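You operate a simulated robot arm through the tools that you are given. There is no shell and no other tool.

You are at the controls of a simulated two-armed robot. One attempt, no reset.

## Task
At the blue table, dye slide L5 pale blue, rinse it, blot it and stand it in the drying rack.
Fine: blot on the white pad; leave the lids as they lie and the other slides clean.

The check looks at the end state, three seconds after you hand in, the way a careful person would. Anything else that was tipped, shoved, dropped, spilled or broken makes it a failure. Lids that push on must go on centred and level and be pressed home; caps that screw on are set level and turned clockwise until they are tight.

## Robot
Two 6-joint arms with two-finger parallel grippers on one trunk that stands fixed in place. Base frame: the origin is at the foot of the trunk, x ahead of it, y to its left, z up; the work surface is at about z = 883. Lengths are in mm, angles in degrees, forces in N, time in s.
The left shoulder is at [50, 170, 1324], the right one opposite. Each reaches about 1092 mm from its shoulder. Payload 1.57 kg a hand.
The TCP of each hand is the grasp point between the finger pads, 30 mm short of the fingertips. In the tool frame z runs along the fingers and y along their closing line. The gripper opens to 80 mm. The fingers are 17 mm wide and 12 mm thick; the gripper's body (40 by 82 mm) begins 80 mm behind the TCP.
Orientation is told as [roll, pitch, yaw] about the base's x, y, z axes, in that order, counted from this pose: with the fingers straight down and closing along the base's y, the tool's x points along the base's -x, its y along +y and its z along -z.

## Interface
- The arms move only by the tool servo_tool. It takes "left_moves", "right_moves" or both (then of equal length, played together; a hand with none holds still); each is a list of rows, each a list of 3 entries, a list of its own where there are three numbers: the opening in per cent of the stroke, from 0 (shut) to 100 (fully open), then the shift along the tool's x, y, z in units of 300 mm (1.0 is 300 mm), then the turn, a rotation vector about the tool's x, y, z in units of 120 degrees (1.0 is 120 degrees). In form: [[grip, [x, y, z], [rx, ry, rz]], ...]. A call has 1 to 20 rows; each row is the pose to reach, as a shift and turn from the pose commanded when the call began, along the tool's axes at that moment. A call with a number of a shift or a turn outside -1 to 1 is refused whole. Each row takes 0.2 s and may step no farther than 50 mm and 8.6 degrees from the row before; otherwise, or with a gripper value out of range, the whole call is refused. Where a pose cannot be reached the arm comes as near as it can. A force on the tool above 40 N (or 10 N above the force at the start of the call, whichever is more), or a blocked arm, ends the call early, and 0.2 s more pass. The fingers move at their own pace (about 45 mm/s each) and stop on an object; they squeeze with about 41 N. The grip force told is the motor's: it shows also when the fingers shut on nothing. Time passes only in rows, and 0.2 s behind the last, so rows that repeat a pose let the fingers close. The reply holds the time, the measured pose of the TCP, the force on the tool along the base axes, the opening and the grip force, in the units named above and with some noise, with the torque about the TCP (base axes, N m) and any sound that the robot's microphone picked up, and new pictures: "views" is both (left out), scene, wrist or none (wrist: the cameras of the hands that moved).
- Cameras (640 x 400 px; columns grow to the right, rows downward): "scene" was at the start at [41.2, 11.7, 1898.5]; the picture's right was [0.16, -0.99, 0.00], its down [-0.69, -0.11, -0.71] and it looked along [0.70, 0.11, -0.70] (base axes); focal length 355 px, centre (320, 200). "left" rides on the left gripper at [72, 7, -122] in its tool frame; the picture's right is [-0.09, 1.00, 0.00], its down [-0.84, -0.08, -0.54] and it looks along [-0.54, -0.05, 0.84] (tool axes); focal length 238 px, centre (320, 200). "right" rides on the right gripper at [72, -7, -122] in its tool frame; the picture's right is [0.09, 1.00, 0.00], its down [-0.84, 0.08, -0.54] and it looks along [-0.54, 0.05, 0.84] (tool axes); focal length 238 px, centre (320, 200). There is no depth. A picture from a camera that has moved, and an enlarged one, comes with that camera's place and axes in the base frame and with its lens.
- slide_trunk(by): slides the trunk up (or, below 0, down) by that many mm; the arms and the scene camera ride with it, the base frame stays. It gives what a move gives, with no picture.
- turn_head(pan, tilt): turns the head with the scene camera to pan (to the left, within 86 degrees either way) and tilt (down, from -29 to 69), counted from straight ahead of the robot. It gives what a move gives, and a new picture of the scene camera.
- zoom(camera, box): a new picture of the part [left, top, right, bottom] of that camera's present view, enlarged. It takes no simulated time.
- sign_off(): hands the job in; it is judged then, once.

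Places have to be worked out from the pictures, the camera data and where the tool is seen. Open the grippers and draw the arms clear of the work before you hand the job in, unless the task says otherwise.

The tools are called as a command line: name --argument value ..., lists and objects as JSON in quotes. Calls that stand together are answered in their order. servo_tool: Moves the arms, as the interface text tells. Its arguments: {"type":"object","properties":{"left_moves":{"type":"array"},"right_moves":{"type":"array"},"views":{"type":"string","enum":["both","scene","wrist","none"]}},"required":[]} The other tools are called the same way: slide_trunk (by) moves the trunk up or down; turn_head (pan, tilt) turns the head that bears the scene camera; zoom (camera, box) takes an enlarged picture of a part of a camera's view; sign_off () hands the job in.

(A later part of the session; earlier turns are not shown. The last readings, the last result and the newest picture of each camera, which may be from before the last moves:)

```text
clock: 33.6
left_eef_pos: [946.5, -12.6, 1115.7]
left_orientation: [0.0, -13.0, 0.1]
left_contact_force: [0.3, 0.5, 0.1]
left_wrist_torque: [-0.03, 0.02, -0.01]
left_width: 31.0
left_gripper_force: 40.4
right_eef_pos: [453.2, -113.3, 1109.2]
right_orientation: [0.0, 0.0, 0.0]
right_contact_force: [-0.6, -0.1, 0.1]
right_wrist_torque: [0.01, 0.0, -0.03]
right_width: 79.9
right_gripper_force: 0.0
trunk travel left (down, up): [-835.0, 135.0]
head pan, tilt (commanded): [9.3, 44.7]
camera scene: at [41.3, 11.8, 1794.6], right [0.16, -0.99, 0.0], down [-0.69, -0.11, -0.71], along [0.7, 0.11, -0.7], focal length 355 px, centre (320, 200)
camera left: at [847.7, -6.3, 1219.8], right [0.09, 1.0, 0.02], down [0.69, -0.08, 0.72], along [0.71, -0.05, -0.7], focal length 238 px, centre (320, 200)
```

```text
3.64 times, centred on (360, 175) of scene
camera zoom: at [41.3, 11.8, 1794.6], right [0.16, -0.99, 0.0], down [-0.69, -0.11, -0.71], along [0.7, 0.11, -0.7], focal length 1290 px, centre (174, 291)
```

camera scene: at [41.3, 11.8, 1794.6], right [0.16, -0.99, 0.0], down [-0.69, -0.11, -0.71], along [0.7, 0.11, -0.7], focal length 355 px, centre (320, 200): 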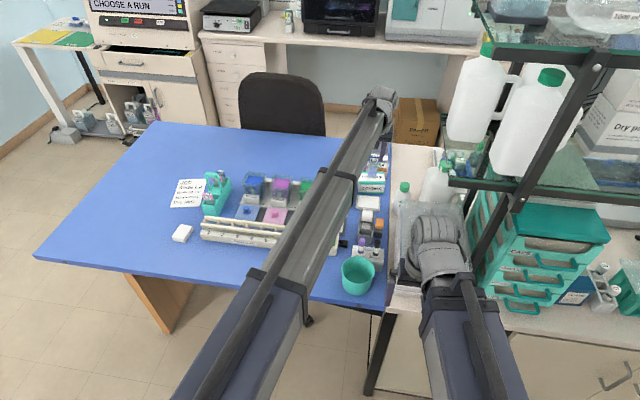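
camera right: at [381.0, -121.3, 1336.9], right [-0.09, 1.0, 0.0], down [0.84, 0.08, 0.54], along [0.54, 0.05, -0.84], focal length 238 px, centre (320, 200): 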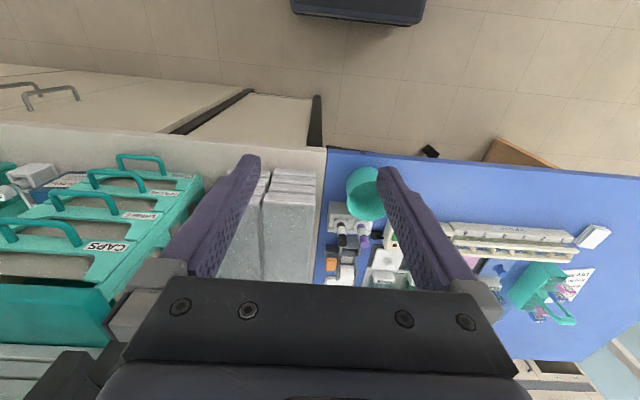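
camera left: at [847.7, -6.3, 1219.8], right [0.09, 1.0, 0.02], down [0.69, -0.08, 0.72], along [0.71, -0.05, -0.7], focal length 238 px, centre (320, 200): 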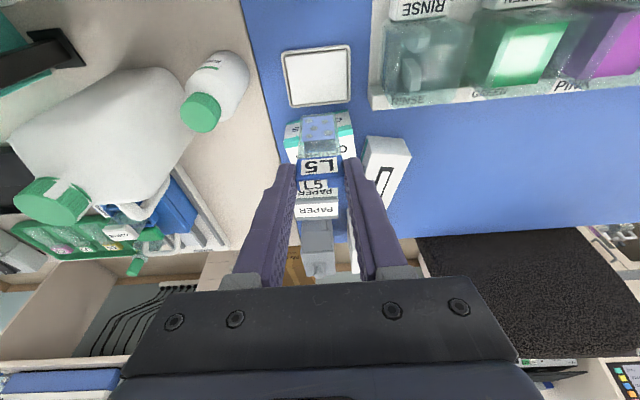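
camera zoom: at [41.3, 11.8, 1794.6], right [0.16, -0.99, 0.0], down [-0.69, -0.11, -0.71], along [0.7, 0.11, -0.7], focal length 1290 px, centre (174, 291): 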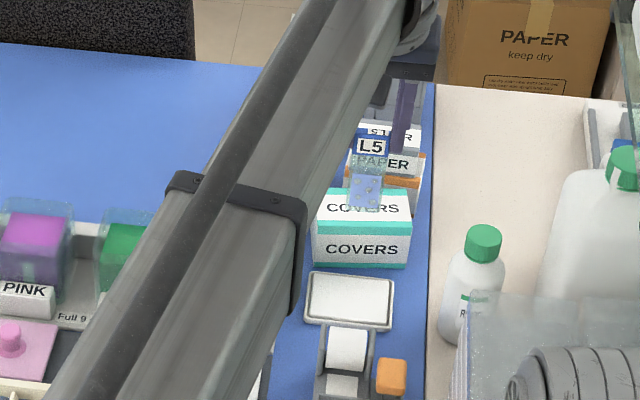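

L5 is over the framed white pad with clearance to the COVERS box behind. I lower 118 mm to just above the pad and look.

slide_trunk --by -118

zoom --camera "left" --box '[220, 40, 420, 200]'

zoom --camera "scene" --box '[330, 80, 420, 190]'

```text
clock: 35.1
left_eef_pos: [946.7, -12.7, 998.1]
left_orientation: [0.0, -12.9, 0.0]
left_contact_force: [0.7, -0.1, -1.2]
left_wrist_torque: [-0.01, -0.02, 0.02]
left_width: 30.7
left_gripper_force: 40.0
right_eef_pos: [452.2, -113.9, 992.2]
right_orientation: [0.0, 0.2, 0.0]
right_contact_force: [0.1, 0.0, -0.4]
right_wrist_torque: [-0.05, 0.02, 0.0]
right_width: 80.1
right_gripper_force: 0.1
trunk travel left (down, up): [-717.0, 253.0]
head pan, tilt (commanded): [9.3, 44.7]
```

```text
2.50 times, centred on (320, 120) of left
camera zoom: at [847.6, -6.4, 1102.0], right [0.09, 1.0, 0.02], down [0.69, -0.08, 0.72], along [0.71, -0.05, -0.7], focal length 596 px, centre (320, 400)
```

zoom: 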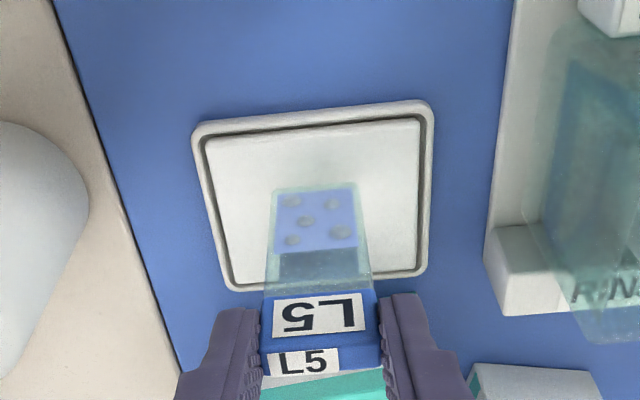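

```text
3.64 times, centred on (375, 135) of scene
camera zoom: at [41.1, 11.6, 1676.6], right [0.16, -0.99, 0.0], down [-0.69, -0.11, -0.71], along [0.7, 0.11, -0.7], focal length 1290 px, centre (120, 436)
```

zoom: 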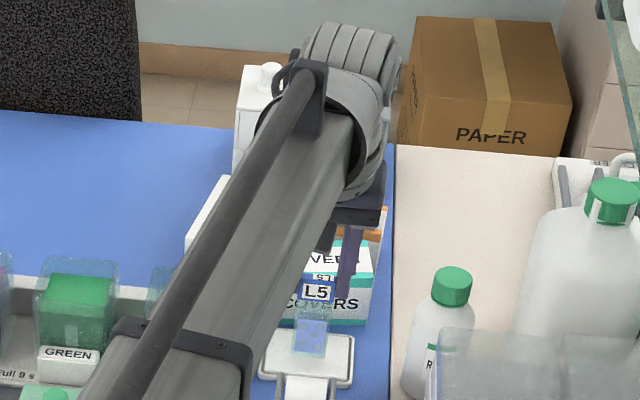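

The slide's lower edge is just above the pad, no contact yet. I step down a few millimetres watching the force.

slide_trunk --by -4

```text
clock: 35.7
left_eef_pos: [946.6, -12.6, 993.6]
left_orientation: [0.0, -13.0, 0.0]
left_contact_force: [0.4, 0.3, -0.9]
left_wrist_torque: [0.01, 0.0, -0.02]
left_width: 30.7
left_gripper_force: 39.8
right_eef_pos: [454.8, -114.2, 988.9]
right_orientation: [0.0, 0.1, 0.0]
right_contact_force: [-0.1, 0.0, 0.0]
right_wrist_torque: [0.01, 0.01, 0.03]
right_width: 80.0
right_gripper_force: 0.0
trunk travel left (down, up): [-713.0, 257.0]
head pan, tilt (commanded): [9.3, 44.7]
```

No contact force yet. I go down 2 mm more and look.

slide_trunk --by -2

zoom --camera "left" --box '[270, 70, 380, 170]'

```text
clock: 36.2
left_eef_pos: [946.2, -12.6, 991.7]
left_orientation: [0.0, -12.9, 0.0]
left_contact_force: [-0.3, 1.0, 1.6]
left_wrist_torque: [-0.01, 0.01, -0.02]
left_width: 30.9
left_gripper_force: 39.4
right_eef_pos: [453.3, -114.2, 985.9]
right_orientation: [0.1, 0.2, 0.1]
right_contact_force: [-0.5, 0.5, -0.1]
right_wrist_torque: [0.02, -0.03, 0.02]
right_width: 80.2
right_gripper_force: 0.1
trunk travel left (down, up): [-711.0, 259.0]
head pan, tilt (commanded): [9.3, 44.7]
```

```text
4.00 times, centred on (325, 120) of left
camera zoom: at [847.5, -6.4, 1096.0], right [0.09, 1.0, 0.02], down [0.69, -0.08, 0.72], along [0.71, -0.05, -0.7], focal length 953 px, centre (300, 520)
```

zoom: 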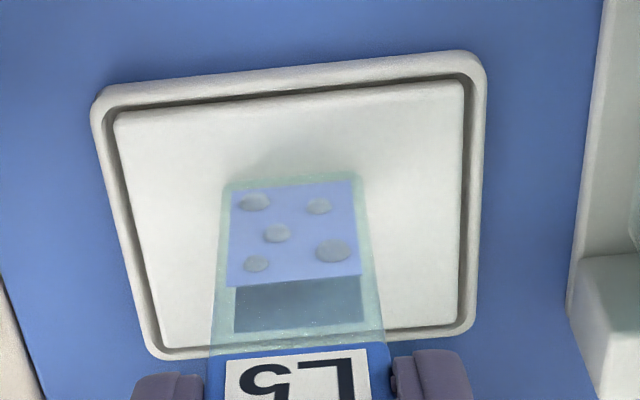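

The force hints at first touch (1.6 N). I lower 1 mm at a time to confirm contact.

slide_trunk --by -1

slide_trunk --by -1

zoom --camera "left" --box '[270, 70, 380, 170]'

```text
clock: 36.7
left_eef_pos: [945.8, -13.8, 991.7]
left_orientation: [0.0, -13.2, 0.0]
left_contact_force: [1.7, -0.5, 12.1]
left_wrist_torque: [-0.03, -0.27, 0.04]
left_width: 30.9
left_gripper_force: 40.3
right_eef_pos: [452.6, -116.4, 985.7]
right_orientation: [0.0, -0.1, -0.1]
right_contact_force: [-0.9, -0.3, -0.2]
right_wrist_torque: [-0.01, -0.02, 0.03]
right_width: 79.8
right_gripper_force: 0.1
trunk travel left (down, up): [-710.0, 260.0]
head pan, tilt (commanded): [9.3, 44.7]
```

```text
clock: 37.2
left_eef_pos: [944.9, -12.0, 991.7]
left_orientation: [0.0, -13.2, 0.0]
left_contact_force: [5.6, -0.5, 23.8]
left_wrist_torque: [-0.03, -0.67, -0.04]
left_width: 31.0
left_gripper_force: 39.5
right_eef_pos: [453.7, -114.6, 984.8]
right_orientation: [0.0, 0.0, -0.1]
right_contact_force: [-1.0, 0.0, 0.5]
right_wrist_torque: [0.02, 0.03, 0.01]
right_width: 80.3
right_gripper_force: 0.0
trunk travel left (down, up): [-709.0, 261.0]
head pan, tilt (commanded): [9.3, 44.7]
```

```text
4.00 times, centred on (325, 120) of left
camera zoom: at [846.6, -6.4, 1095.5], right [0.09, 1.0, 0.02], down [0.69, -0.08, 0.72], along [0.72, -0.05, -0.69], focal length 953 px, centre (300, 520)
```

zoom: 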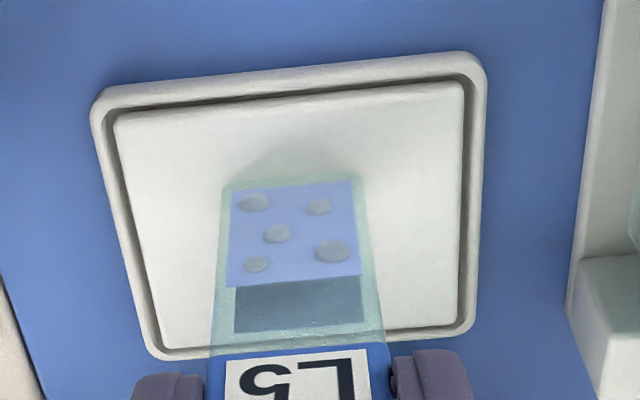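

The slide stands on the pad (24 N), a little firm, and the beads are still there. I ease up 1 mm to lighten the touch and hold about a second to see whether the pad draws the water.

slide_trunk --by 1

servo_tool --left_moves '[[0, [0, 0, 0], [0, 0, 0]], [0, [0, 0, 0], [0, 0, 0]], [0, [0, 0, 0], [0, 0, 0]], [0, [0, 0, 0], [0, 0, 0]], [0, [0, 0, 0], [0, 0, 0]], [0, [0, 0, 0], [0, 0, 0]]]' --views "none"

zoom --camera "left" --box '[270, 70, 380, 170]'

```text
clock: 37.7
left_eef_pos: [945.6, -12.1, 991.0]
left_orientation: [-0.1, -13.1, -0.1]
left_contact_force: [6.7, -0.3, 15.8]
left_wrist_torque: [0.0, -0.7, -0.01]
left_width: 30.9
left_gripper_force: 40.4
right_eef_pos: [454.1, -114.2, 985.4]
right_orientation: [-0.1, 0.1, 0.0]
right_contact_force: [-1.3, -0.1, 0.4]
right_wrist_torque: [0.01, 0.03, -0.02]
right_width: 80.1
right_gripper_force: 0.0
trunk travel left (down, up): [-710.0, 260.0]
head pan, tilt (commanded): [9.3, 44.7]
```

```text
clock: 39.1
left_eef_pos: [945.2, -12.7, 991.9]
left_orientation: [0.1, -13.1, 0.0]
left_contact_force: [2.7, -0.2, 12.9]
left_wrist_torque: [0.0, -0.38, -0.01]
left_width: 30.7
left_gripper_force: 39.4
right_eef_pos: [451.7, -115.2, 985.1]
right_orientation: [0.0, -0.1, 0.0]
right_contact_force: [-0.1, -0.3, -0.3]
right_wrist_torque: [-0.01, 0.01, 0.0]
right_width: 80.0
right_gripper_force: 0.1
trunk travel left (down, up): [-710.0, 260.0]
head pan, tilt (commanded): [9.3, 44.7]
```

```text
4.00 times, centred on (325, 120) of left
camera zoom: at [846.5, -6.4, 1095.7], right [0.09, 1.0, 0.02], down [0.69, -0.08, 0.72], along [0.72, -0.05, -0.7], focal length 953 px, centre (300, 520)
```

zoom: 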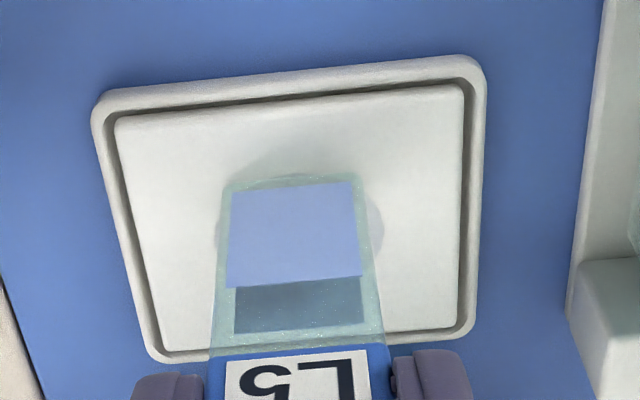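

The beads are gone and a faint damp mark shows on the pad, so L5 is blotted. I raise it clear and look at it and at the drying rack.

slide_trunk --by 120

zoom --camera "left" --box '[240, 20, 400, 180]'

zoom --camera "scene" --box '[200, 195, 290, 260]'

zoom --camera "scene" --box '[190, 205, 240, 255]'

```text
clock: 40.6
left_eef_pos: [946.1, -12.5, 1110.3]
left_orientation: [0.0, -13.0, 0.1]
left_contact_force: [0.5, 0.2, -1.2]
left_wrist_torque: [-0.01, 0.01, -0.01]
left_width: 30.7
left_gripper_force: 40.1
right_eef_pos: [453.2, -115.1, 1104.3]
right_orientation: [0.0, 0.1, 0.1]
right_contact_force: [0.4, -0.1, -0.5]
right_wrist_torque: [0.0, 0.0, 0.01]
right_width: 80.1
right_gripper_force: 0.0
trunk travel left (down, up): [-830.0, 140.0]
head pan, tilt (commanded): [9.3, 44.7]
```

```text
2.50 times, centred on (320, 100) of left
camera zoom: at [847.9, -6.4, 1214.7], right [0.09, 1.0, 0.02], down [0.69, -0.08, 0.72], along [0.71, -0.05, -0.7], focal length 596 px, centre (320, 450)
```

zoom: 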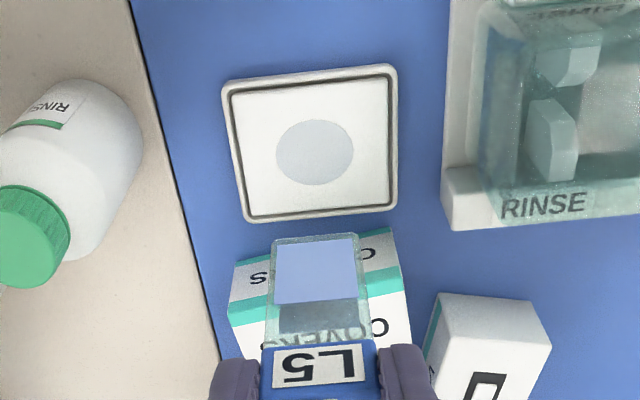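

```text
6.15 times, centred on (245, 228) of scene
camera zoom: at [41.5, 11.5, 1789.5], right [0.16, -0.99, 0.0], down [-0.69, -0.11, -0.71], along [0.7, 0.11, -0.7], focal length 2182 px, centre (782, 31)
```

zoom: 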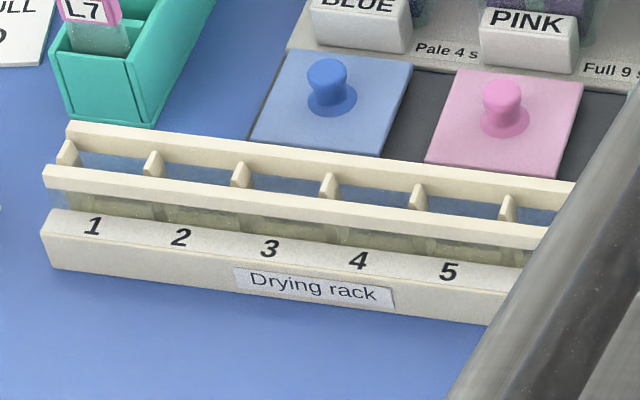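

```text
8.00 times, centred on (215, 230) of scene
camera zoom: at [41.5, 11.5, 1789.5], right [0.16, -0.99, 0.0], down [-0.69, -0.11, -0.71], along [0.7, 0.11, -0.7], focal length 2837 px, centre (1160, -40)
```

zoom: 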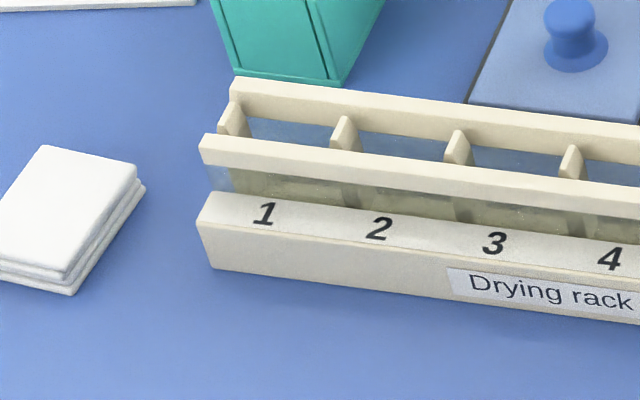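

L5 shows an even pale blue with no beads, and the pad carries the damp mark. The rack slots lie near x 751 with centres about y 491, 442, 394, 345, 297, 248; I carry the slide at this height toward slot 3.

servo_tool --left_moves '[[0, [0.06, 0.05, -0.0139], [0, 0, 0]], [0, [0.15, 0.15, -0.0346], [0, 0, 0]], [0, [0.24, 0.26, -0.0554], [0, 0, 0]], [0, [0.33, 0.37, -0.0762], [0, 0, 0]], [0, [0.42, 0.48, -0.097], [0, 0, 0]], [0, [0.51, 0.58, -0.1177], [0, 0, 0]], [0, [0.5847, 0.667, -0.135], [0, 0, 0]], [0, [0.5847, 0.667, -0.135], [0, 0, 0]]]' --views "none"

servo_tool --left_moves '[[0, [0.02, 0.06, -0.0046], [0, 0, 0]], [0, [0.04, 0.19, -0.0092], [0, 0, 0]], [0, [0.06, 0.33, -0.0139], [0, 0, 0]], [0, [0.068, 0.47, -0.0157], [0, 0, 0]], [0, [0.068, 0.6, -0.0157], [0, 0, 0]], [0, [0.068, 0.687, -0.0157], [0, 0, 0]], [0, [0.068, 0.687, -0.0157], [0, 0, 0]]]' --views "both"

zoom --camera "left" --box '[160, 0, 480, 200]'

zoom --camera "scene" --box '[190, 170, 310, 260]'

```text
clock: 42.4
left_eef_pos: [767.4, 189.5, 1110.6]
left_orientation: [0.0, -13.0, -0.1]
left_contact_force: [-0.4, 0.4, -0.6]
left_wrist_torque: [0.02, -0.02, 0.0]
left_width: 31.1
left_gripper_force: 39.6
right_eef_pos: [454.1, -115.6, 1105.2]
right_orientation: [0.0, 0.0, -0.1]
right_contact_force: [-0.3, 0.5, 1.4]
right_wrist_torque: [0.01, -0.04, 0.0]
right_width: 80.4
right_gripper_force: 0.0
trunk travel left (down, up): [-830.0, 140.0]
head pan, tilt (commanded): [9.3, 44.7]
```

```text
clock: 44.0
left_eef_pos: [746.6, 393.4, 1111.2]
left_orientation: [0.0, -13.0, 0.0]
left_contact_force: [0.9, -0.3, -0.5]
left_wrist_torque: [0.0, -0.02, -0.04]
left_width: 30.9
left_gripper_force: 40.2
right_eef_pos: [453.9, -115.3, 1105.1]
right_orientation: [-0.1, 0.1, 0.0]
right_contact_force: [0.7, -0.2, -0.1]
right_wrist_torque: [0.0, 0.0, -0.03]
right_width: 79.6
right_gripper_force: 0.1
trunk travel left (down, up): [-830.0, 140.0]
head pan, tilt (commanded): [9.3, 44.7]
camera scene: at [41.2, 11.4, 1789.6], right [0.16, -0.99, 0.0], down [-0.69, -0.11, -0.71], along [0.7, 0.12, -0.7], focal length 355 px, centre (320, 200)
camera left: at [647.4, 400.1, 1214.9], right [0.09, 1.0, 0.02], down [0.69, -0.08, 0.72], along [0.71, -0.05, -0.7], focal length 238 px, centre (320, 200)
```

scene: 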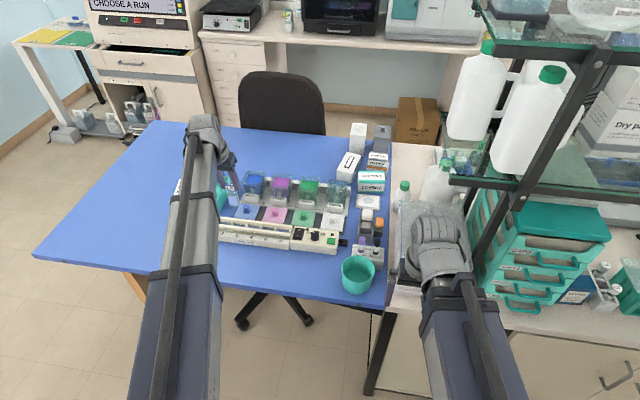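
left: 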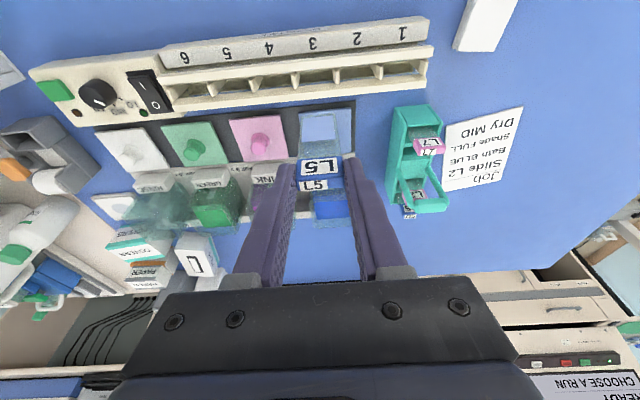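

```text
2.00 times, centred on (320, 100) of left
camera zoom: at [647.4, 400.1, 1214.9], right [0.09, 1.0, 0.02], down [0.69, -0.08, 0.72], along [0.71, -0.05, -0.7], focal length 477 px, centre (320, 400)
```

zoom: 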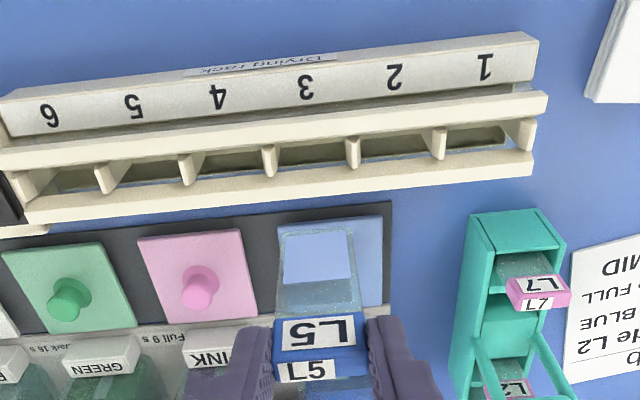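

```text
4.44 times, centred on (250, 215) of scene
camera zoom: at [41.2, 11.4, 1789.6], right [0.16, -0.99, 0.0], down [-0.69, -0.11, -0.71], along [0.7, 0.12, -0.7], focal length 1576 px, centre (631, 133)
```

zoom: 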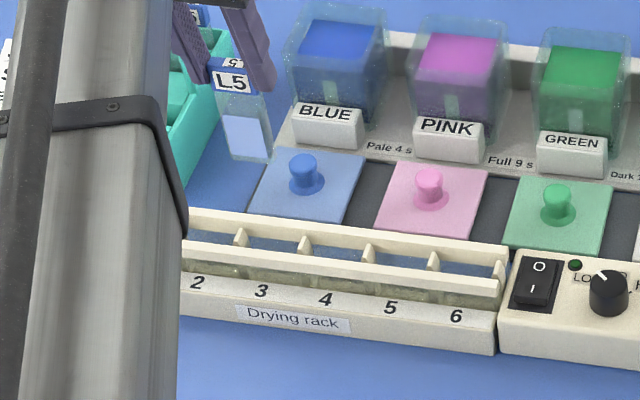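

The rack is in clear view now. I zoom in from both cameras to find the slot's floor, rails and dividers.

zoom --camera "left" --box '[270, 20, 440, 120]'

zoom --camera "scene" --box '[225, 205, 290, 250]'

zoom --camera "right" --box '[420, 200, 620, 300]'

```text
3.76 times, centred on (355, 70) of left
camera zoom: at [647.4, 400.1, 1214.9], right [0.09, 1.0, 0.02], down [0.69, -0.08, 0.72], along [0.71, -0.05, -0.7], focal length 897 px, centre (188, 689)
```

zoom: 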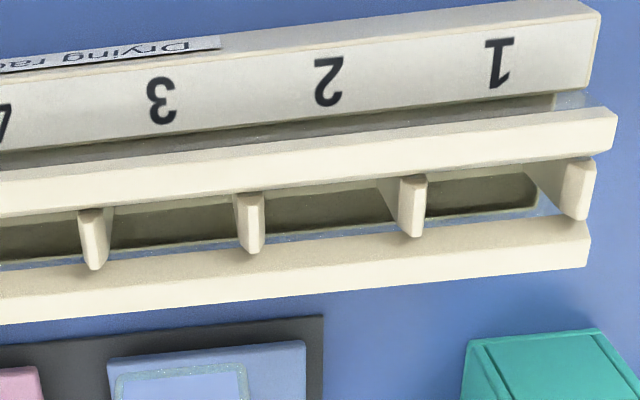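

```text
8.89 times, centred on (258, 228) of scene
camera zoom: at [41.2, 11.4, 1789.6], right [0.16, -0.99, 0.0], down [-0.69, -0.11, -0.71], along [0.7, 0.12, -0.7], focal length 3152 px, centre (876, -44)
```

zoom: 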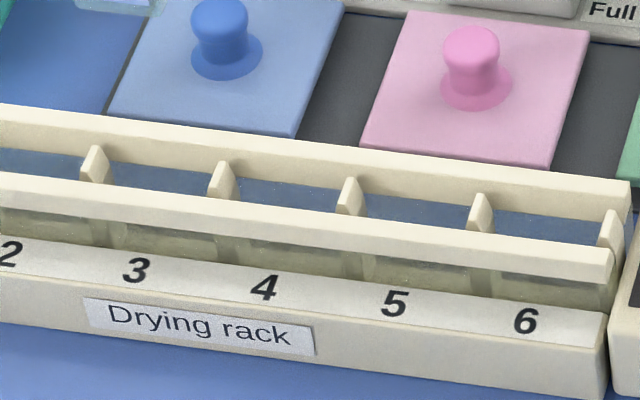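

```text
3.20 times, centred on (520, 250) of right
camera zoom: at [381.0, -121.5, 1227.8], right [-0.09, 1.0, 0.0], down [0.84, 0.08, 0.54], along [0.54, 0.05, -0.84], focal length 763 px, centre (-320, 40)
```

zoom: 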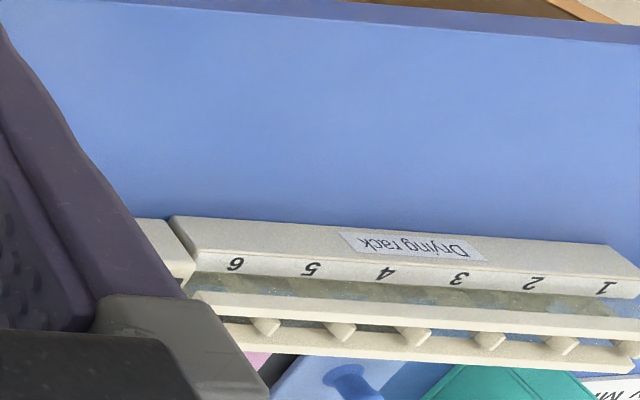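

The rails top out near z 935 with the slot gap about x 734–751, and the floor is below. I zoom on the held slide from both cameras to measure where its lower edge and tag are relative to the hand.

zoom --camera "scene" --box '[225, 170, 260, 215]'

zoom --camera "left" --box '[285, 95, 365, 200]'

zoom --camera "right" --box '[440, 150, 640, 330]'

```text
8.89 times, centred on (242, 192) of scene
camera zoom: at [41.2, 11.4, 1789.6], right [0.16, -0.99, 0.0], down [-0.69, -0.11, -0.71], along [0.7, 0.12, -0.7], focal length 3152 px, centre (1009, 267)
```

zoom: 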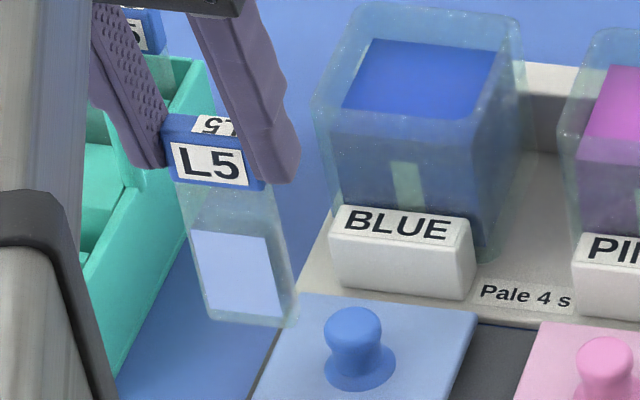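

```text
3.81 times, centred on (325, 148) of left
camera zoom: at [647.4, 400.1, 1214.9], right [0.09, 1.0, 0.02], down [0.69, -0.08, 0.72], along [0.71, -0.05, -0.7], focal length 908 px, centre (301, 400)
```

zoom: 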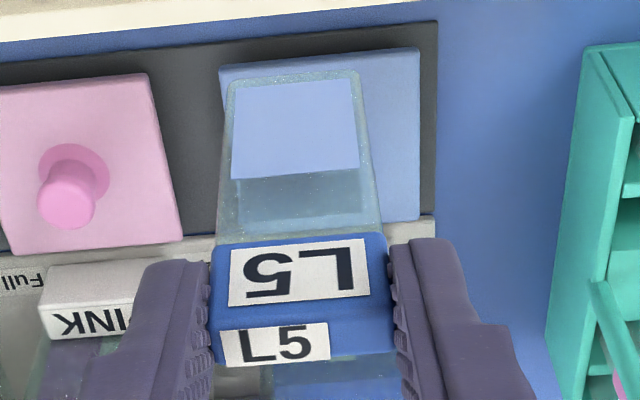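

```text
2.22 times, centred on (540, 240) of right
camera zoom: at [381.0, -121.5, 1227.8], right [-0.09, 1.0, 0.0], down [0.84, 0.08, 0.54], along [0.54, 0.05, -0.84], focal length 530 px, centre (-169, 111)
```

zoom: 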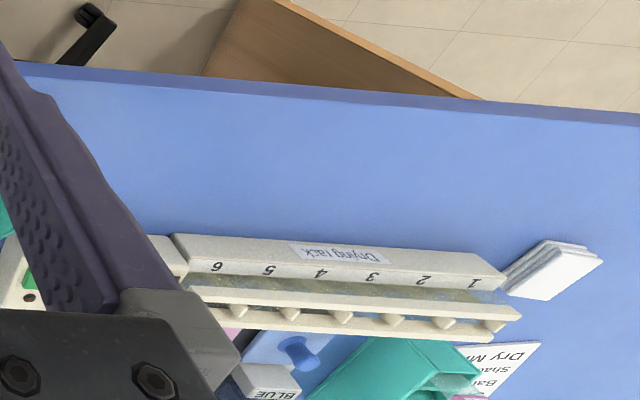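

The slide hangs nearly upright, its lower edge near (747, 394), while slot 3's opening centres on about (742.5, 392.6). I shift -4 mm in x and -1.4 mm in y, then lower until the edge is just above the rails for a direct comparison.

servo_tool --left_moves '[[0, [0.013, -0.0047, -0.003], [0, 0, 0]], [0, [0.013, -0.0047, -0.003], [0, 0, 0]]]' --views "none"

slide_trunk --by -62

zoom --camera "left" --box '[240, 40, 400, 180]'

zoom --camera "scene" --box '[220, 140, 290, 230]'

```text
clock: 44.6
left_eef_pos: [742.2, 392.3, 1110.5]
left_orientation: [0.0, -12.9, 0.0]
left_contact_force: [0.0, -0.8, -0.5]
left_wrist_torque: [0.01, 0.02, -0.04]
left_width: 30.9
left_gripper_force: 39.8
right_eef_pos: [454.4, -114.2, 1103.8]
right_orientation: [-0.1, 0.0, 0.1]
right_contact_force: [0.0, 0.9, -0.1]
right_wrist_torque: [-0.03, -0.01, 0.01]
right_width: 80.1
right_gripper_force: 0.1
trunk travel left (down, up): [-830.0, 140.0]
head pan, tilt (commanded): [9.3, 44.7]
```

```text
clock: 45.6
left_eef_pos: [743.6, 392.5, 1048.5]
left_orientation: [0.0, -13.0, 0.1]
left_contact_force: [-0.8, -0.8, -1.8]
left_wrist_torque: [-0.02, 0.0, -0.05]
left_width: 31.0
left_gripper_force: 40.6
right_eef_pos: [453.9, -114.6, 1043.2]
right_orientation: [-0.1, 0.1, 0.0]
right_contact_force: [0.3, 0.7, 0.6]
right_wrist_torque: [0.01, 0.0, 0.02]
right_width: 80.0
right_gripper_force: 0.1
trunk travel left (down, up): [-768.0, 202.0]
head pan, tilt (commanded): [9.3, 44.7]
```

```text
2.86 times, centred on (320, 110) of left
camera zoom: at [643.5, 398.6, 1153.0], right [0.09, 1.0, 0.02], down [0.69, -0.08, 0.72], along [0.71, -0.05, -0.7], focal length 681 px, centre (320, 457)
```

zoom: 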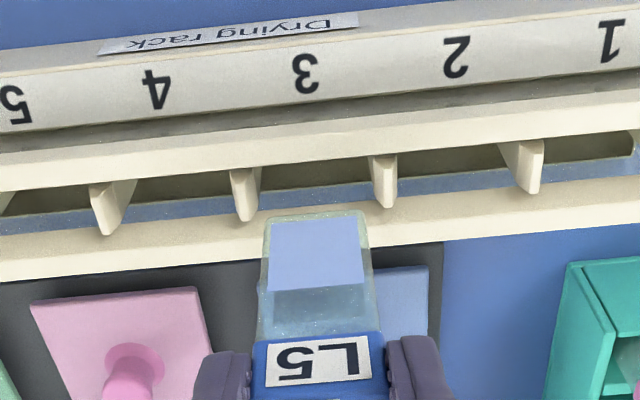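

```text
4.44 times, centred on (255, 185) of scene
camera zoom: at [41.0, 11.6, 1727.6], right [0.16, -0.99, 0.0], down [-0.69, -0.11, -0.71], along [0.7, 0.11, -0.7], focal length 1576 px, centre (609, 267)
```

zoom: 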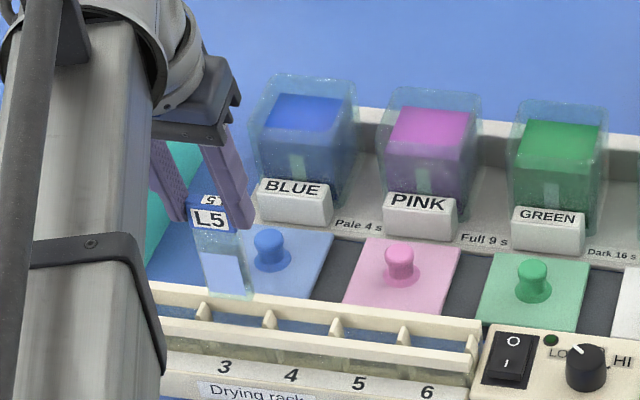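

The lower edge sits between the rails in both views, slightly toward the back rail. I shift 2.5 mm toward the front and lower 28 mm into the slot, then check.

servo_tool --left_moves '[[0, [0.0081, 0, -0.0019], [0, 0, 0]], [0, [0.0081, 0, -0.0019], [0, 0, 0]]]' --views "none"

slide_trunk --by -28

zoom --camera "left" --box '[240, 50, 400, 180]'

zoom --camera "scene" --box '[225, 140, 275, 210]'

```text
clock: 46.2
left_eef_pos: [739.8, 392.7, 1048.2]
left_orientation: [0.0, -12.9, -0.1]
left_contact_force: [0.4, 0.1, -0.5]
left_wrist_torque: [0.0, -0.01, 0.0]
left_width: 30.7
left_gripper_force: 39.6
right_eef_pos: [452.6, -114.2, 1043.6]
right_orientation: [0.0, 0.1, 0.0]
right_contact_force: [0.2, 0.1, 1.1]
right_wrist_torque: [0.0, -0.01, 0.0]
right_width: 79.7
right_gripper_force: 0.2
trunk travel left (down, up): [-768.0, 202.0]
head pan, tilt (commanded): [9.3, 44.7]
```

```text
clock: 47.0
left_eef_pos: [739.5, 391.7, 1021.7]
left_orientation: [0.0, -13.0, 0.0]
left_contact_force: [0.1, -0.7, 0.0]
left_wrist_torque: [0.03, 0.02, 0.03]
left_width: 30.9
left_gripper_force: 40.0
right_eef_pos: [453.8, -113.1, 1015.4]
right_orientation: [-0.1, 0.2, 0.0]
right_contact_force: [0.1, -0.3, 0.4]
right_wrist_torque: [-0.01, -0.04, -0.01]
right_width: 80.2
right_gripper_force: 0.0
trunk travel left (down, up): [-740.0, 230.0]
head pan, tilt (commanded): [9.3, 44.7]
```

```text
3.08 times, centred on (320, 115) of left
camera zoom: at [641.1, 398.6, 1124.9], right [0.09, 1.0, 0.02], down [0.69, -0.08, 0.72], along [0.71, -0.05, -0.7], focal length 733 px, centre (320, 462)
```

zoom: 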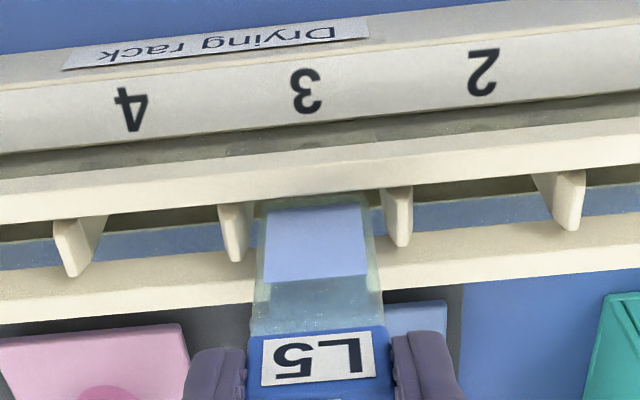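

```text
5.71 times, centred on (250, 175) of scene
camera zoom: at [41.0, 11.6, 1699.6], right [0.16, -0.99, 0.0], down [-0.69, -0.11, -0.71], along [0.7, 0.11, -0.7], focal length 2026 px, centre (720, 343)
```

zoom: 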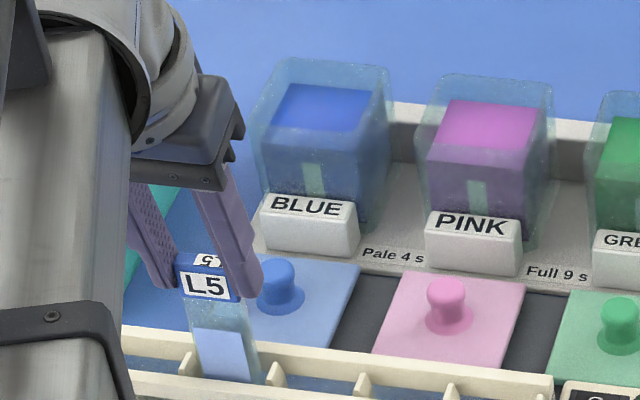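

The slide is inside slot 3 between the dividers and rails with no contact. I lower further to near the floor.

slide_trunk --by -18

zoom --camera "left" --box '[240, 60, 400, 190]'

```text
clock: 47.6
left_eef_pos: [740.1, 393.3, 1003.2]
left_orientation: [0.0, -13.0, 0.1]
left_contact_force: [0.3, -0.3, -1.1]
left_wrist_torque: [-0.02, 0.0, 0.0]
left_width: 31.0
left_gripper_force: 40.0
right_eef_pos: [453.5, -114.6, 997.1]
right_orientation: [-0.1, 0.1, 0.0]
right_contact_force: [0.0, 0.3, -0.4]
right_wrist_torque: [0.0, -0.02, 0.03]
right_width: 79.9
right_gripper_force: 0.0
trunk travel left (down, up): [-722.0, 248.0]
head pan, tilt (commanded): [9.3, 44.7]
```

```text
3.08 times, centred on (320, 125) of left
camera zoom: at [641.1, 398.6, 1106.9], right [0.09, 1.0, 0.02], down [0.69, -0.08, 0.72], along [0.71, -0.05, -0.7], focal length 733 px, centre (320, 431)
```

zoom: 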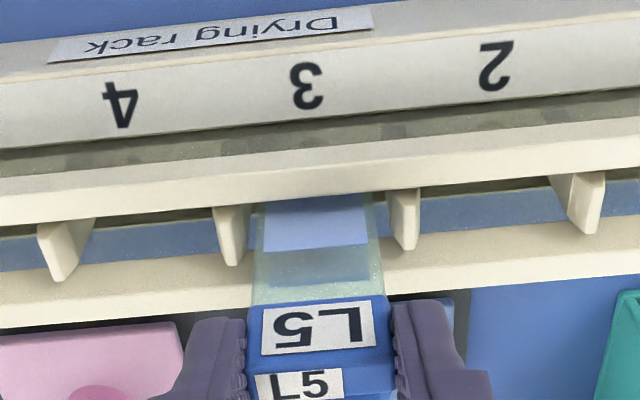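

Still free of contact. I step down 5 mm and watch the force.

slide_trunk --by -5

```text
clock: 48.1
left_eef_pos: [739.4, 392.6, 998.4]
left_orientation: [0.0, -12.9, 0.0]
left_contact_force: [0.2, 0.5, -1.0]
left_wrist_torque: [0.02, -0.01, 0.02]
left_width: 30.9
left_gripper_force: 40.3
right_eef_pos: [453.2, -114.4, 991.9]
right_orientation: [-0.1, 0.0, -0.1]
right_contact_force: [0.1, 0.3, -0.7]
right_wrist_torque: [0.03, 0.0, 0.04]
right_width: 79.9
right_gripper_force: 0.0
trunk travel left (down, up): [-717.0, 253.0]
head pan, tilt (commanded): [9.3, 44.7]
```

No contact yet at TCP 998. I step down 3 mm.

slide_trunk --by -3

```text
clock: 48.7
left_eef_pos: [739.6, 392.6, 994.8]
left_orientation: [0.0, -13.0, -0.1]
left_contact_force: [-0.7, 0.9, -0.9]
left_wrist_torque: [-0.03, 0.0, -0.01]
left_width: 30.9
left_gripper_force: 39.9
right_eef_pos: [454.2, -114.7, 988.7]
right_orientation: [-0.1, 0.1, 0.0]
right_contact_force: [-0.4, 0.2, 0.1]
right_wrist_torque: [0.03, -0.02, 0.02]
right_width: 80.1
right_gripper_force: 0.0
trunk travel left (down, up): [-714.0, 256.0]
head pan, tilt (commanded): [9.3, 44.7]
```

Still free. Another 2 mm.

slide_trunk --by -2

zoom --camera "left" --box '[240, 60, 400, 190]'

zoom --camera "scene" --box '[220, 120, 280, 210]'

```text
clock: 49.2
left_eef_pos: [740.1, 391.5, 991.9]
left_orientation: [0.1, -13.0, 0.0]
left_contact_force: [0.1, 0.3, 0.3]
left_wrist_torque: [0.03, 0.0, 0.03]
left_width: 31.0
left_gripper_force: 39.7
right_eef_pos: [454.2, -114.9, 987.4]
right_orientation: [0.1, 0.1, 0.0]
right_contact_force: [-0.2, 0.0, 0.2]
right_wrist_torque: [0.01, -0.02, -0.02]
right_width: 80.1
right_gripper_force: 0.1
trunk travel left (down, up): [-712.0, 258.0]
head pan, tilt (commanded): [9.3, 44.7]
```

```text
3.08 times, centred on (320, 125) of left
camera zoom: at [641.2, 398.7, 1096.9], right [0.09, 1.0, 0.02], down [0.69, -0.08, 0.72], along [0.71, -0.05, -0.7], focal length 733 px, centre (320, 431)
```

zoom: 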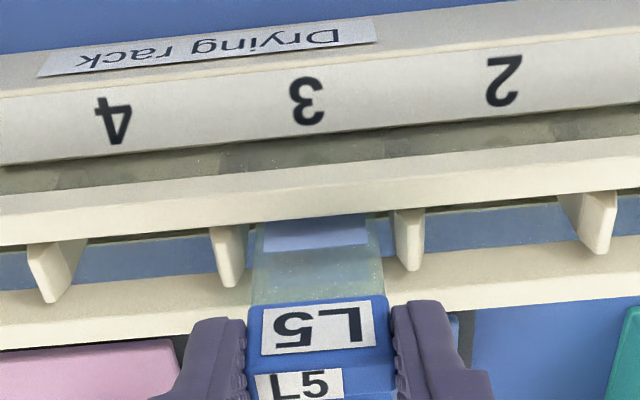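

```text
4.44 times, centred on (250, 165) of scene
camera zoom: at [41.2, 11.6, 1671.6], right [0.16, -0.99, 0.0], down [-0.69, -0.11, -0.71], along [0.7, 0.11, -0.7], focal length 1576 px, centre (631, 356)
```

zoom: 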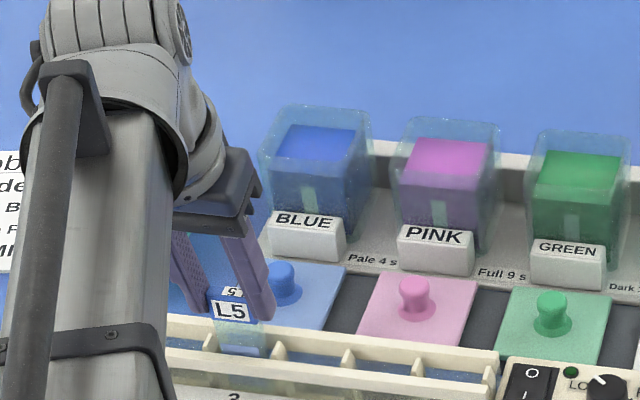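

Still no floor contact at TCP about 992. I go on in 2 mm steps; the finger tips are well above the rails.

slide_trunk --by -2

slide_trunk --by -1

```text
clock: 49.7
left_eef_pos: [740.0, 391.6, 991.0]
left_orientation: [0.0, -13.0, 0.0]
left_contact_force: [0.1, 0.3, -0.3]
left_wrist_torque: [-0.01, -0.01, -0.01]
left_width: 31.0
left_gripper_force: 40.1
right_eef_pos: [453.6, -114.6, 984.9]
right_orientation: [0.0, 0.0, 0.0]
right_contact_force: [0.5, -0.2, -0.4]
right_wrist_torque: [-0.05, 0.0, 0.01]
right_width: 80.0
right_gripper_force: 0.0
trunk travel left (down, up): [-710.0, 260.0]
head pan, tilt (commanded): [9.3, 44.7]
```

```text
clock: 50.2
left_eef_pos: [739.0, 393.4, 989.4]
left_orientation: [0.0, -13.0, 0.0]
left_contact_force: [0.6, -0.5, -1.1]
left_wrist_torque: [0.0, 0.01, 0.01]
left_width: 31.0
left_gripper_force: 39.9
right_eef_pos: [453.7, -114.1, 983.1]
right_orientation: [0.0, 0.1, 0.0]
right_contact_force: [0.4, 0.0, -0.2]
right_wrist_torque: [-0.01, 0.0, 0.02]
right_width: 79.9
right_gripper_force: 0.0
trunk travel left (down, up): [-709.0, 261.0]
head pan, tilt (commanded): [9.3, 44.7]
```

Still free at TCP about 989.6. I continue a millimetre or two at a time.

slide_trunk --by -1.5

slide_trunk --by -1

```text
clock: 50.7
left_eef_pos: [739.5, 392.2, 987.8]
left_orientation: [0.0, -13.0, 0.0]
left_contact_force: [-0.3, 0.0, -0.4]
left_wrist_torque: [0.02, 0.01, 0.02]
left_width: 30.9
left_gripper_force: 40.2
right_eef_pos: [454.1, -114.1, 982.5]
right_orientation: [0.1, 0.1, 0.1]
right_contact_force: [0.1, 0.3, 0.4]
right_wrist_torque: [0.01, 0.03, 0.02]
right_width: 80.2
right_gripper_force: 0.1
trunk travel left (down, up): [-708.0, 262.0]
head pan, tilt (commanded): [9.3, 44.7]
```

```text
clock: 51.2
left_eef_pos: [739.7, 393.7, 987.1]
left_orientation: [-0.1, -12.9, 0.1]
left_contact_force: [-0.4, 0.4, 0.1]
left_wrist_torque: [0.01, -0.03, 0.02]
left_width: 31.0
left_gripper_force: 40.0
right_eef_pos: [454.6, -115.4, 982.1]
right_orientation: [-0.1, 0.3, 0.0]
right_contact_force: [0.4, 0.7, 0.2]
right_wrist_torque: [-0.02, -0.01, 0.01]
right_width: 80.2
right_gripper_force: 0.2
trunk travel left (down, up): [-707.0, 263.0]
head pan, tilt (commanded): [9.3, 44.7]
```

At TCP about 987 the slide is still free; the rack's floor must be close to the table level. I keep stepping 1 mm with force checks.

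slide_trunk --by -1

slide_trunk --by -1

zoom --camera "left" --box '[240, 60, 400, 190]'

zoom --camera "scene" --box '[225, 150, 275, 210]'

```text
clock: 51.8
left_eef_pos: [739.0, 392.8, 987.3]
left_orientation: [-0.1, -13.0, 0.0]
left_contact_force: [1.0, 0.6, 6.6]
left_wrist_torque: [0.02, -0.12, 0.01]
left_width: 30.9
left_gripper_force: 40.6
right_eef_pos: [453.4, -115.0, 981.3]
right_orientation: [0.0, 0.1, 0.0]
right_contact_force: [-0.5, 0.2, -0.3]
right_wrist_torque: [-0.02, -0.01, -0.01]
right_width: 80.2
right_gripper_force: 0.0
trunk travel left (down, up): [-706.0, 264.0]
head pan, tilt (commanded): [9.3, 44.7]
```

```text
clock: 52.3
left_eef_pos: [738.9, 392.4, 987.6]
left_orientation: [0.1, -13.0, 0.0]
left_contact_force: [3.6, 2.0, 19.3]
left_wrist_torque: [0.1, -0.47, 0.02]
left_width: 30.9
left_gripper_force: 40.2
right_eef_pos: [452.7, -115.6, 979.9]
right_orientation: [0.0, 0.1, 0.0]
right_contact_force: [0.0, 0.1, 0.9]
right_wrist_torque: [0.0, 0.0, 0.04]
right_width: 80.0
right_gripper_force: 0.0
trunk travel left (down, up): [-705.0, 265.0]
head pan, tilt (commanded): [9.3, 44.7]
```

```text
3.08 times, centred on (320, 125) of left
camera zoom: at [640.6, 398.3, 1090.5], right [0.09, 1.0, 0.02], down [0.69, -0.08, 0.72], along [0.72, -0.05, -0.7], focal length 733 px, centre (320, 431)
```

zoom: 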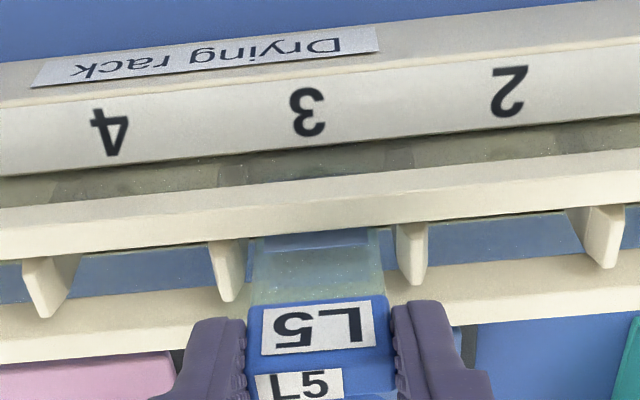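

```text
6.67 times, centred on (250, 180) of scene
camera zoom: at [39.5, 10.8, 1664.4], right [0.16, -0.99, 0.0], down [-0.69, -0.11, -0.71], along [0.7, 0.12, -0.7], focal length 2364 px, centre (787, 333)
```

zoom: 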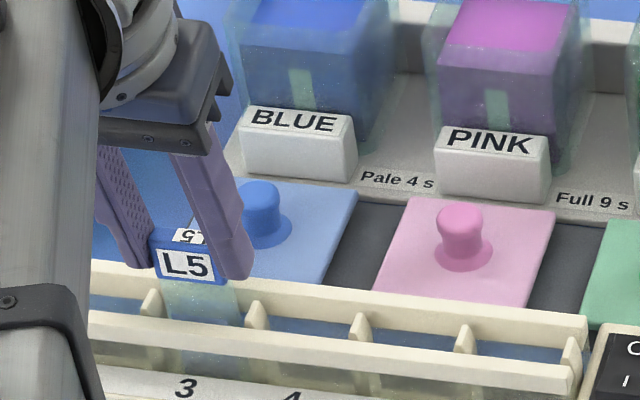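

The slide now stands on the rack floor (contact at TCP about 987). I ease up 1 mm so the press is light, then open the fingers slightly.

slide_trunk --by 1.5

servo_tool --left_moves '[[0, [0, 0, 0], [0, 0, 0]], [0, [0, 0, 0], [0, 0, 0]], [0, [0, 0, 0], [0, 0, 0]]]' --views "none"

```text
clock: 52.8
left_eef_pos: [740.0, 391.4, 987.8]
left_orientation: [0.0, -12.9, 0.1]
left_contact_force: [0.4, 0.5, 4.1]
left_wrist_torque: [-0.02, -0.08, 0.02]
left_width: 31.0
left_gripper_force: 40.4
right_eef_pos: [453.7, -114.0, 981.9]
right_orientation: [0.0, 0.2, 0.0]
right_contact_force: [0.0, 0.7, 0.1]
right_wrist_torque: [-0.01, -0.01, -0.02]
right_width: 80.1
right_gripper_force: 0.1
trunk travel left (down, up): [-706.0, 264.0]
head pan, tilt (commanded): [9.3, 44.7]
```

```text
clock: 53.6
left_eef_pos: [739.4, 392.6, 986.2]
left_orientation: [0.0, -13.0, -0.1]
left_contact_force: [-0.3, -1.3, 0.0]
left_wrist_torque: [-0.03, 0.0, 0.01]
left_width: 30.9
left_gripper_force: 39.7
right_eef_pos: [453.4, -114.0, 980.8]
right_orientation: [0.0, 0.2, 0.0]
right_contact_force: [-0.1, -0.4, -0.5]
right_wrist_torque: [-0.02, 0.0, 0.03]
right_width: 80.0
right_gripper_force: 0.0
trunk travel left (down, up): [-706.0, 264.0]
head pan, tilt (commanded): [9.3, 44.7]
```

The force has settled to about zero with the slide just on the floor. I open the fingers in small steps to release it.

servo_tool --left_moves '[[42, [0, 0, 0], [0, 0, 0]], [45, [0, 0, 0], [0, 0, 0]], [48, [0, 0, 0], [0, 0, 0]], [48, [0, 0, 0], [0, 0, 0]]]' --views "none"

zoom --camera "left" --box '[240, 60, 400, 190]'

zoom --camera "scene" --box '[225, 150, 275, 210]'

```text
clock: 54.6
left_eef_pos: [740.0, 391.7, 986.1]
left_orientation: [0.0, -12.9, 0.0]
left_contact_force: [0.1, -0.8, -0.1]
left_wrist_torque: [-0.02, 0.03, 0.0]
left_width: 38.1
left_gripper_force: 0.1
right_eef_pos: [453.1, -114.1, 981.4]
right_orientation: [0.0, 0.1, -0.1]
right_contact_force: [-0.2, 0.2, 0.2]
right_wrist_torque: [0.02, 0.0, -0.03]
right_width: 80.2
right_gripper_force: 0.0
trunk travel left (down, up): [-706.0, 264.0]
head pan, tilt (commanded): [9.3, 44.7]
```

```text
3.08 times, centred on (320, 125) of left
camera zoom: at [641.2, 398.7, 1090.9], right [0.09, 1.0, 0.02], down [0.69, -0.08, 0.72], along [0.71, -0.05, -0.7], focal length 733 px, centre (320, 431)
```

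zoom: 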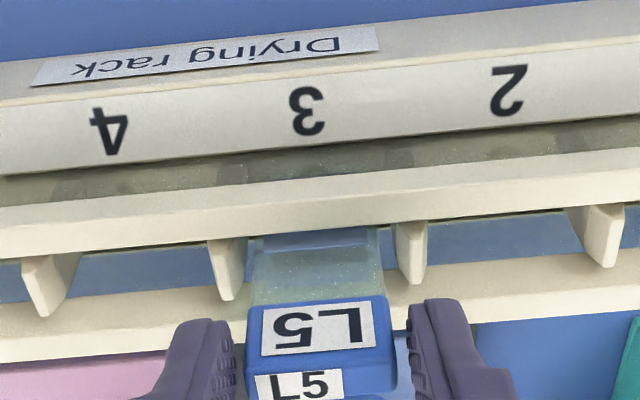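

```text
6.67 times, centred on (250, 180) of scene
camera zoom: at [41.1, 11.6, 1665.6], right [0.16, -0.99, 0.0], down [-0.69, -0.11, -0.71], along [0.7, 0.11, -0.7], focal length 2364 px, centre (787, 333)
```

zoom: 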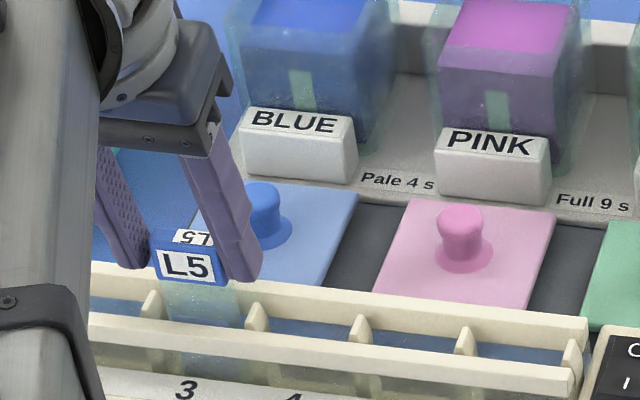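

L5 stands by itself in slot 3, unmoved after release. I open the fingers wider and wait a moment to see that it stays.

servo_tool --left_moves '[[55, [0, 0, 0], [0, 0, 0]], [62, [0, 0, 0], [0, 0, 0]], [70, [0, 0, 0], [0, 0, 0]], [70, [0, 0, 0], [0, 0, 0]], [70, [0, 0, 0], [0, 0, 0]]]' --views "none"

zoom --camera "left" --box '[240, 60, 400, 190]'

zoom --camera "scene" --box '[225, 150, 275, 210]'

```text
clock: 55.8
left_eef_pos: [739.7, 391.5, 987.4]
left_orientation: [0.0, -12.9, -0.1]
left_contact_force: [-0.2, -0.6, 0.3]
left_wrist_torque: [0.02, 0.02, 0.0]
left_width: 55.9
left_gripper_force: 0.2
right_eef_pos: [454.8, -114.4, 980.1]
right_orientation: [0.0, 0.1, -0.1]
right_contact_force: [0.0, 0.5, 0.2]
right_wrist_torque: [0.03, -0.03, 0.0]
right_width: 80.2
right_gripper_force: 0.1
trunk travel left (down, up): [-706.0, 264.0]
head pan, tilt (commanded): [9.3, 44.7]
```

```text
3.08 times, centred on (320, 125) of left
camera zoom: at [641.2, 398.6, 1090.9], right [0.09, 1.0, 0.02], down [0.69, -0.08, 0.72], along [0.71, -0.05, -0.7], focal length 733 px, centre (320, 431)
```

zoom: 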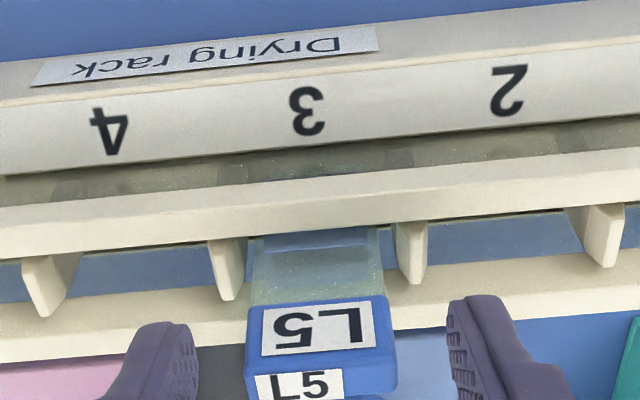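

```text
6.67 times, centred on (250, 180) of scene
camera zoom: at [41.1, 11.6, 1665.6], right [0.16, -0.99, 0.0], down [-0.69, -0.11, -0.71], along [0.7, 0.11, -0.7], focal length 2364 px, centre (787, 333)
```

zoom: 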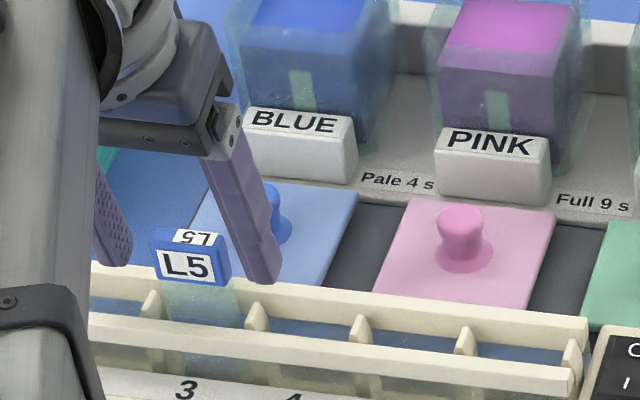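

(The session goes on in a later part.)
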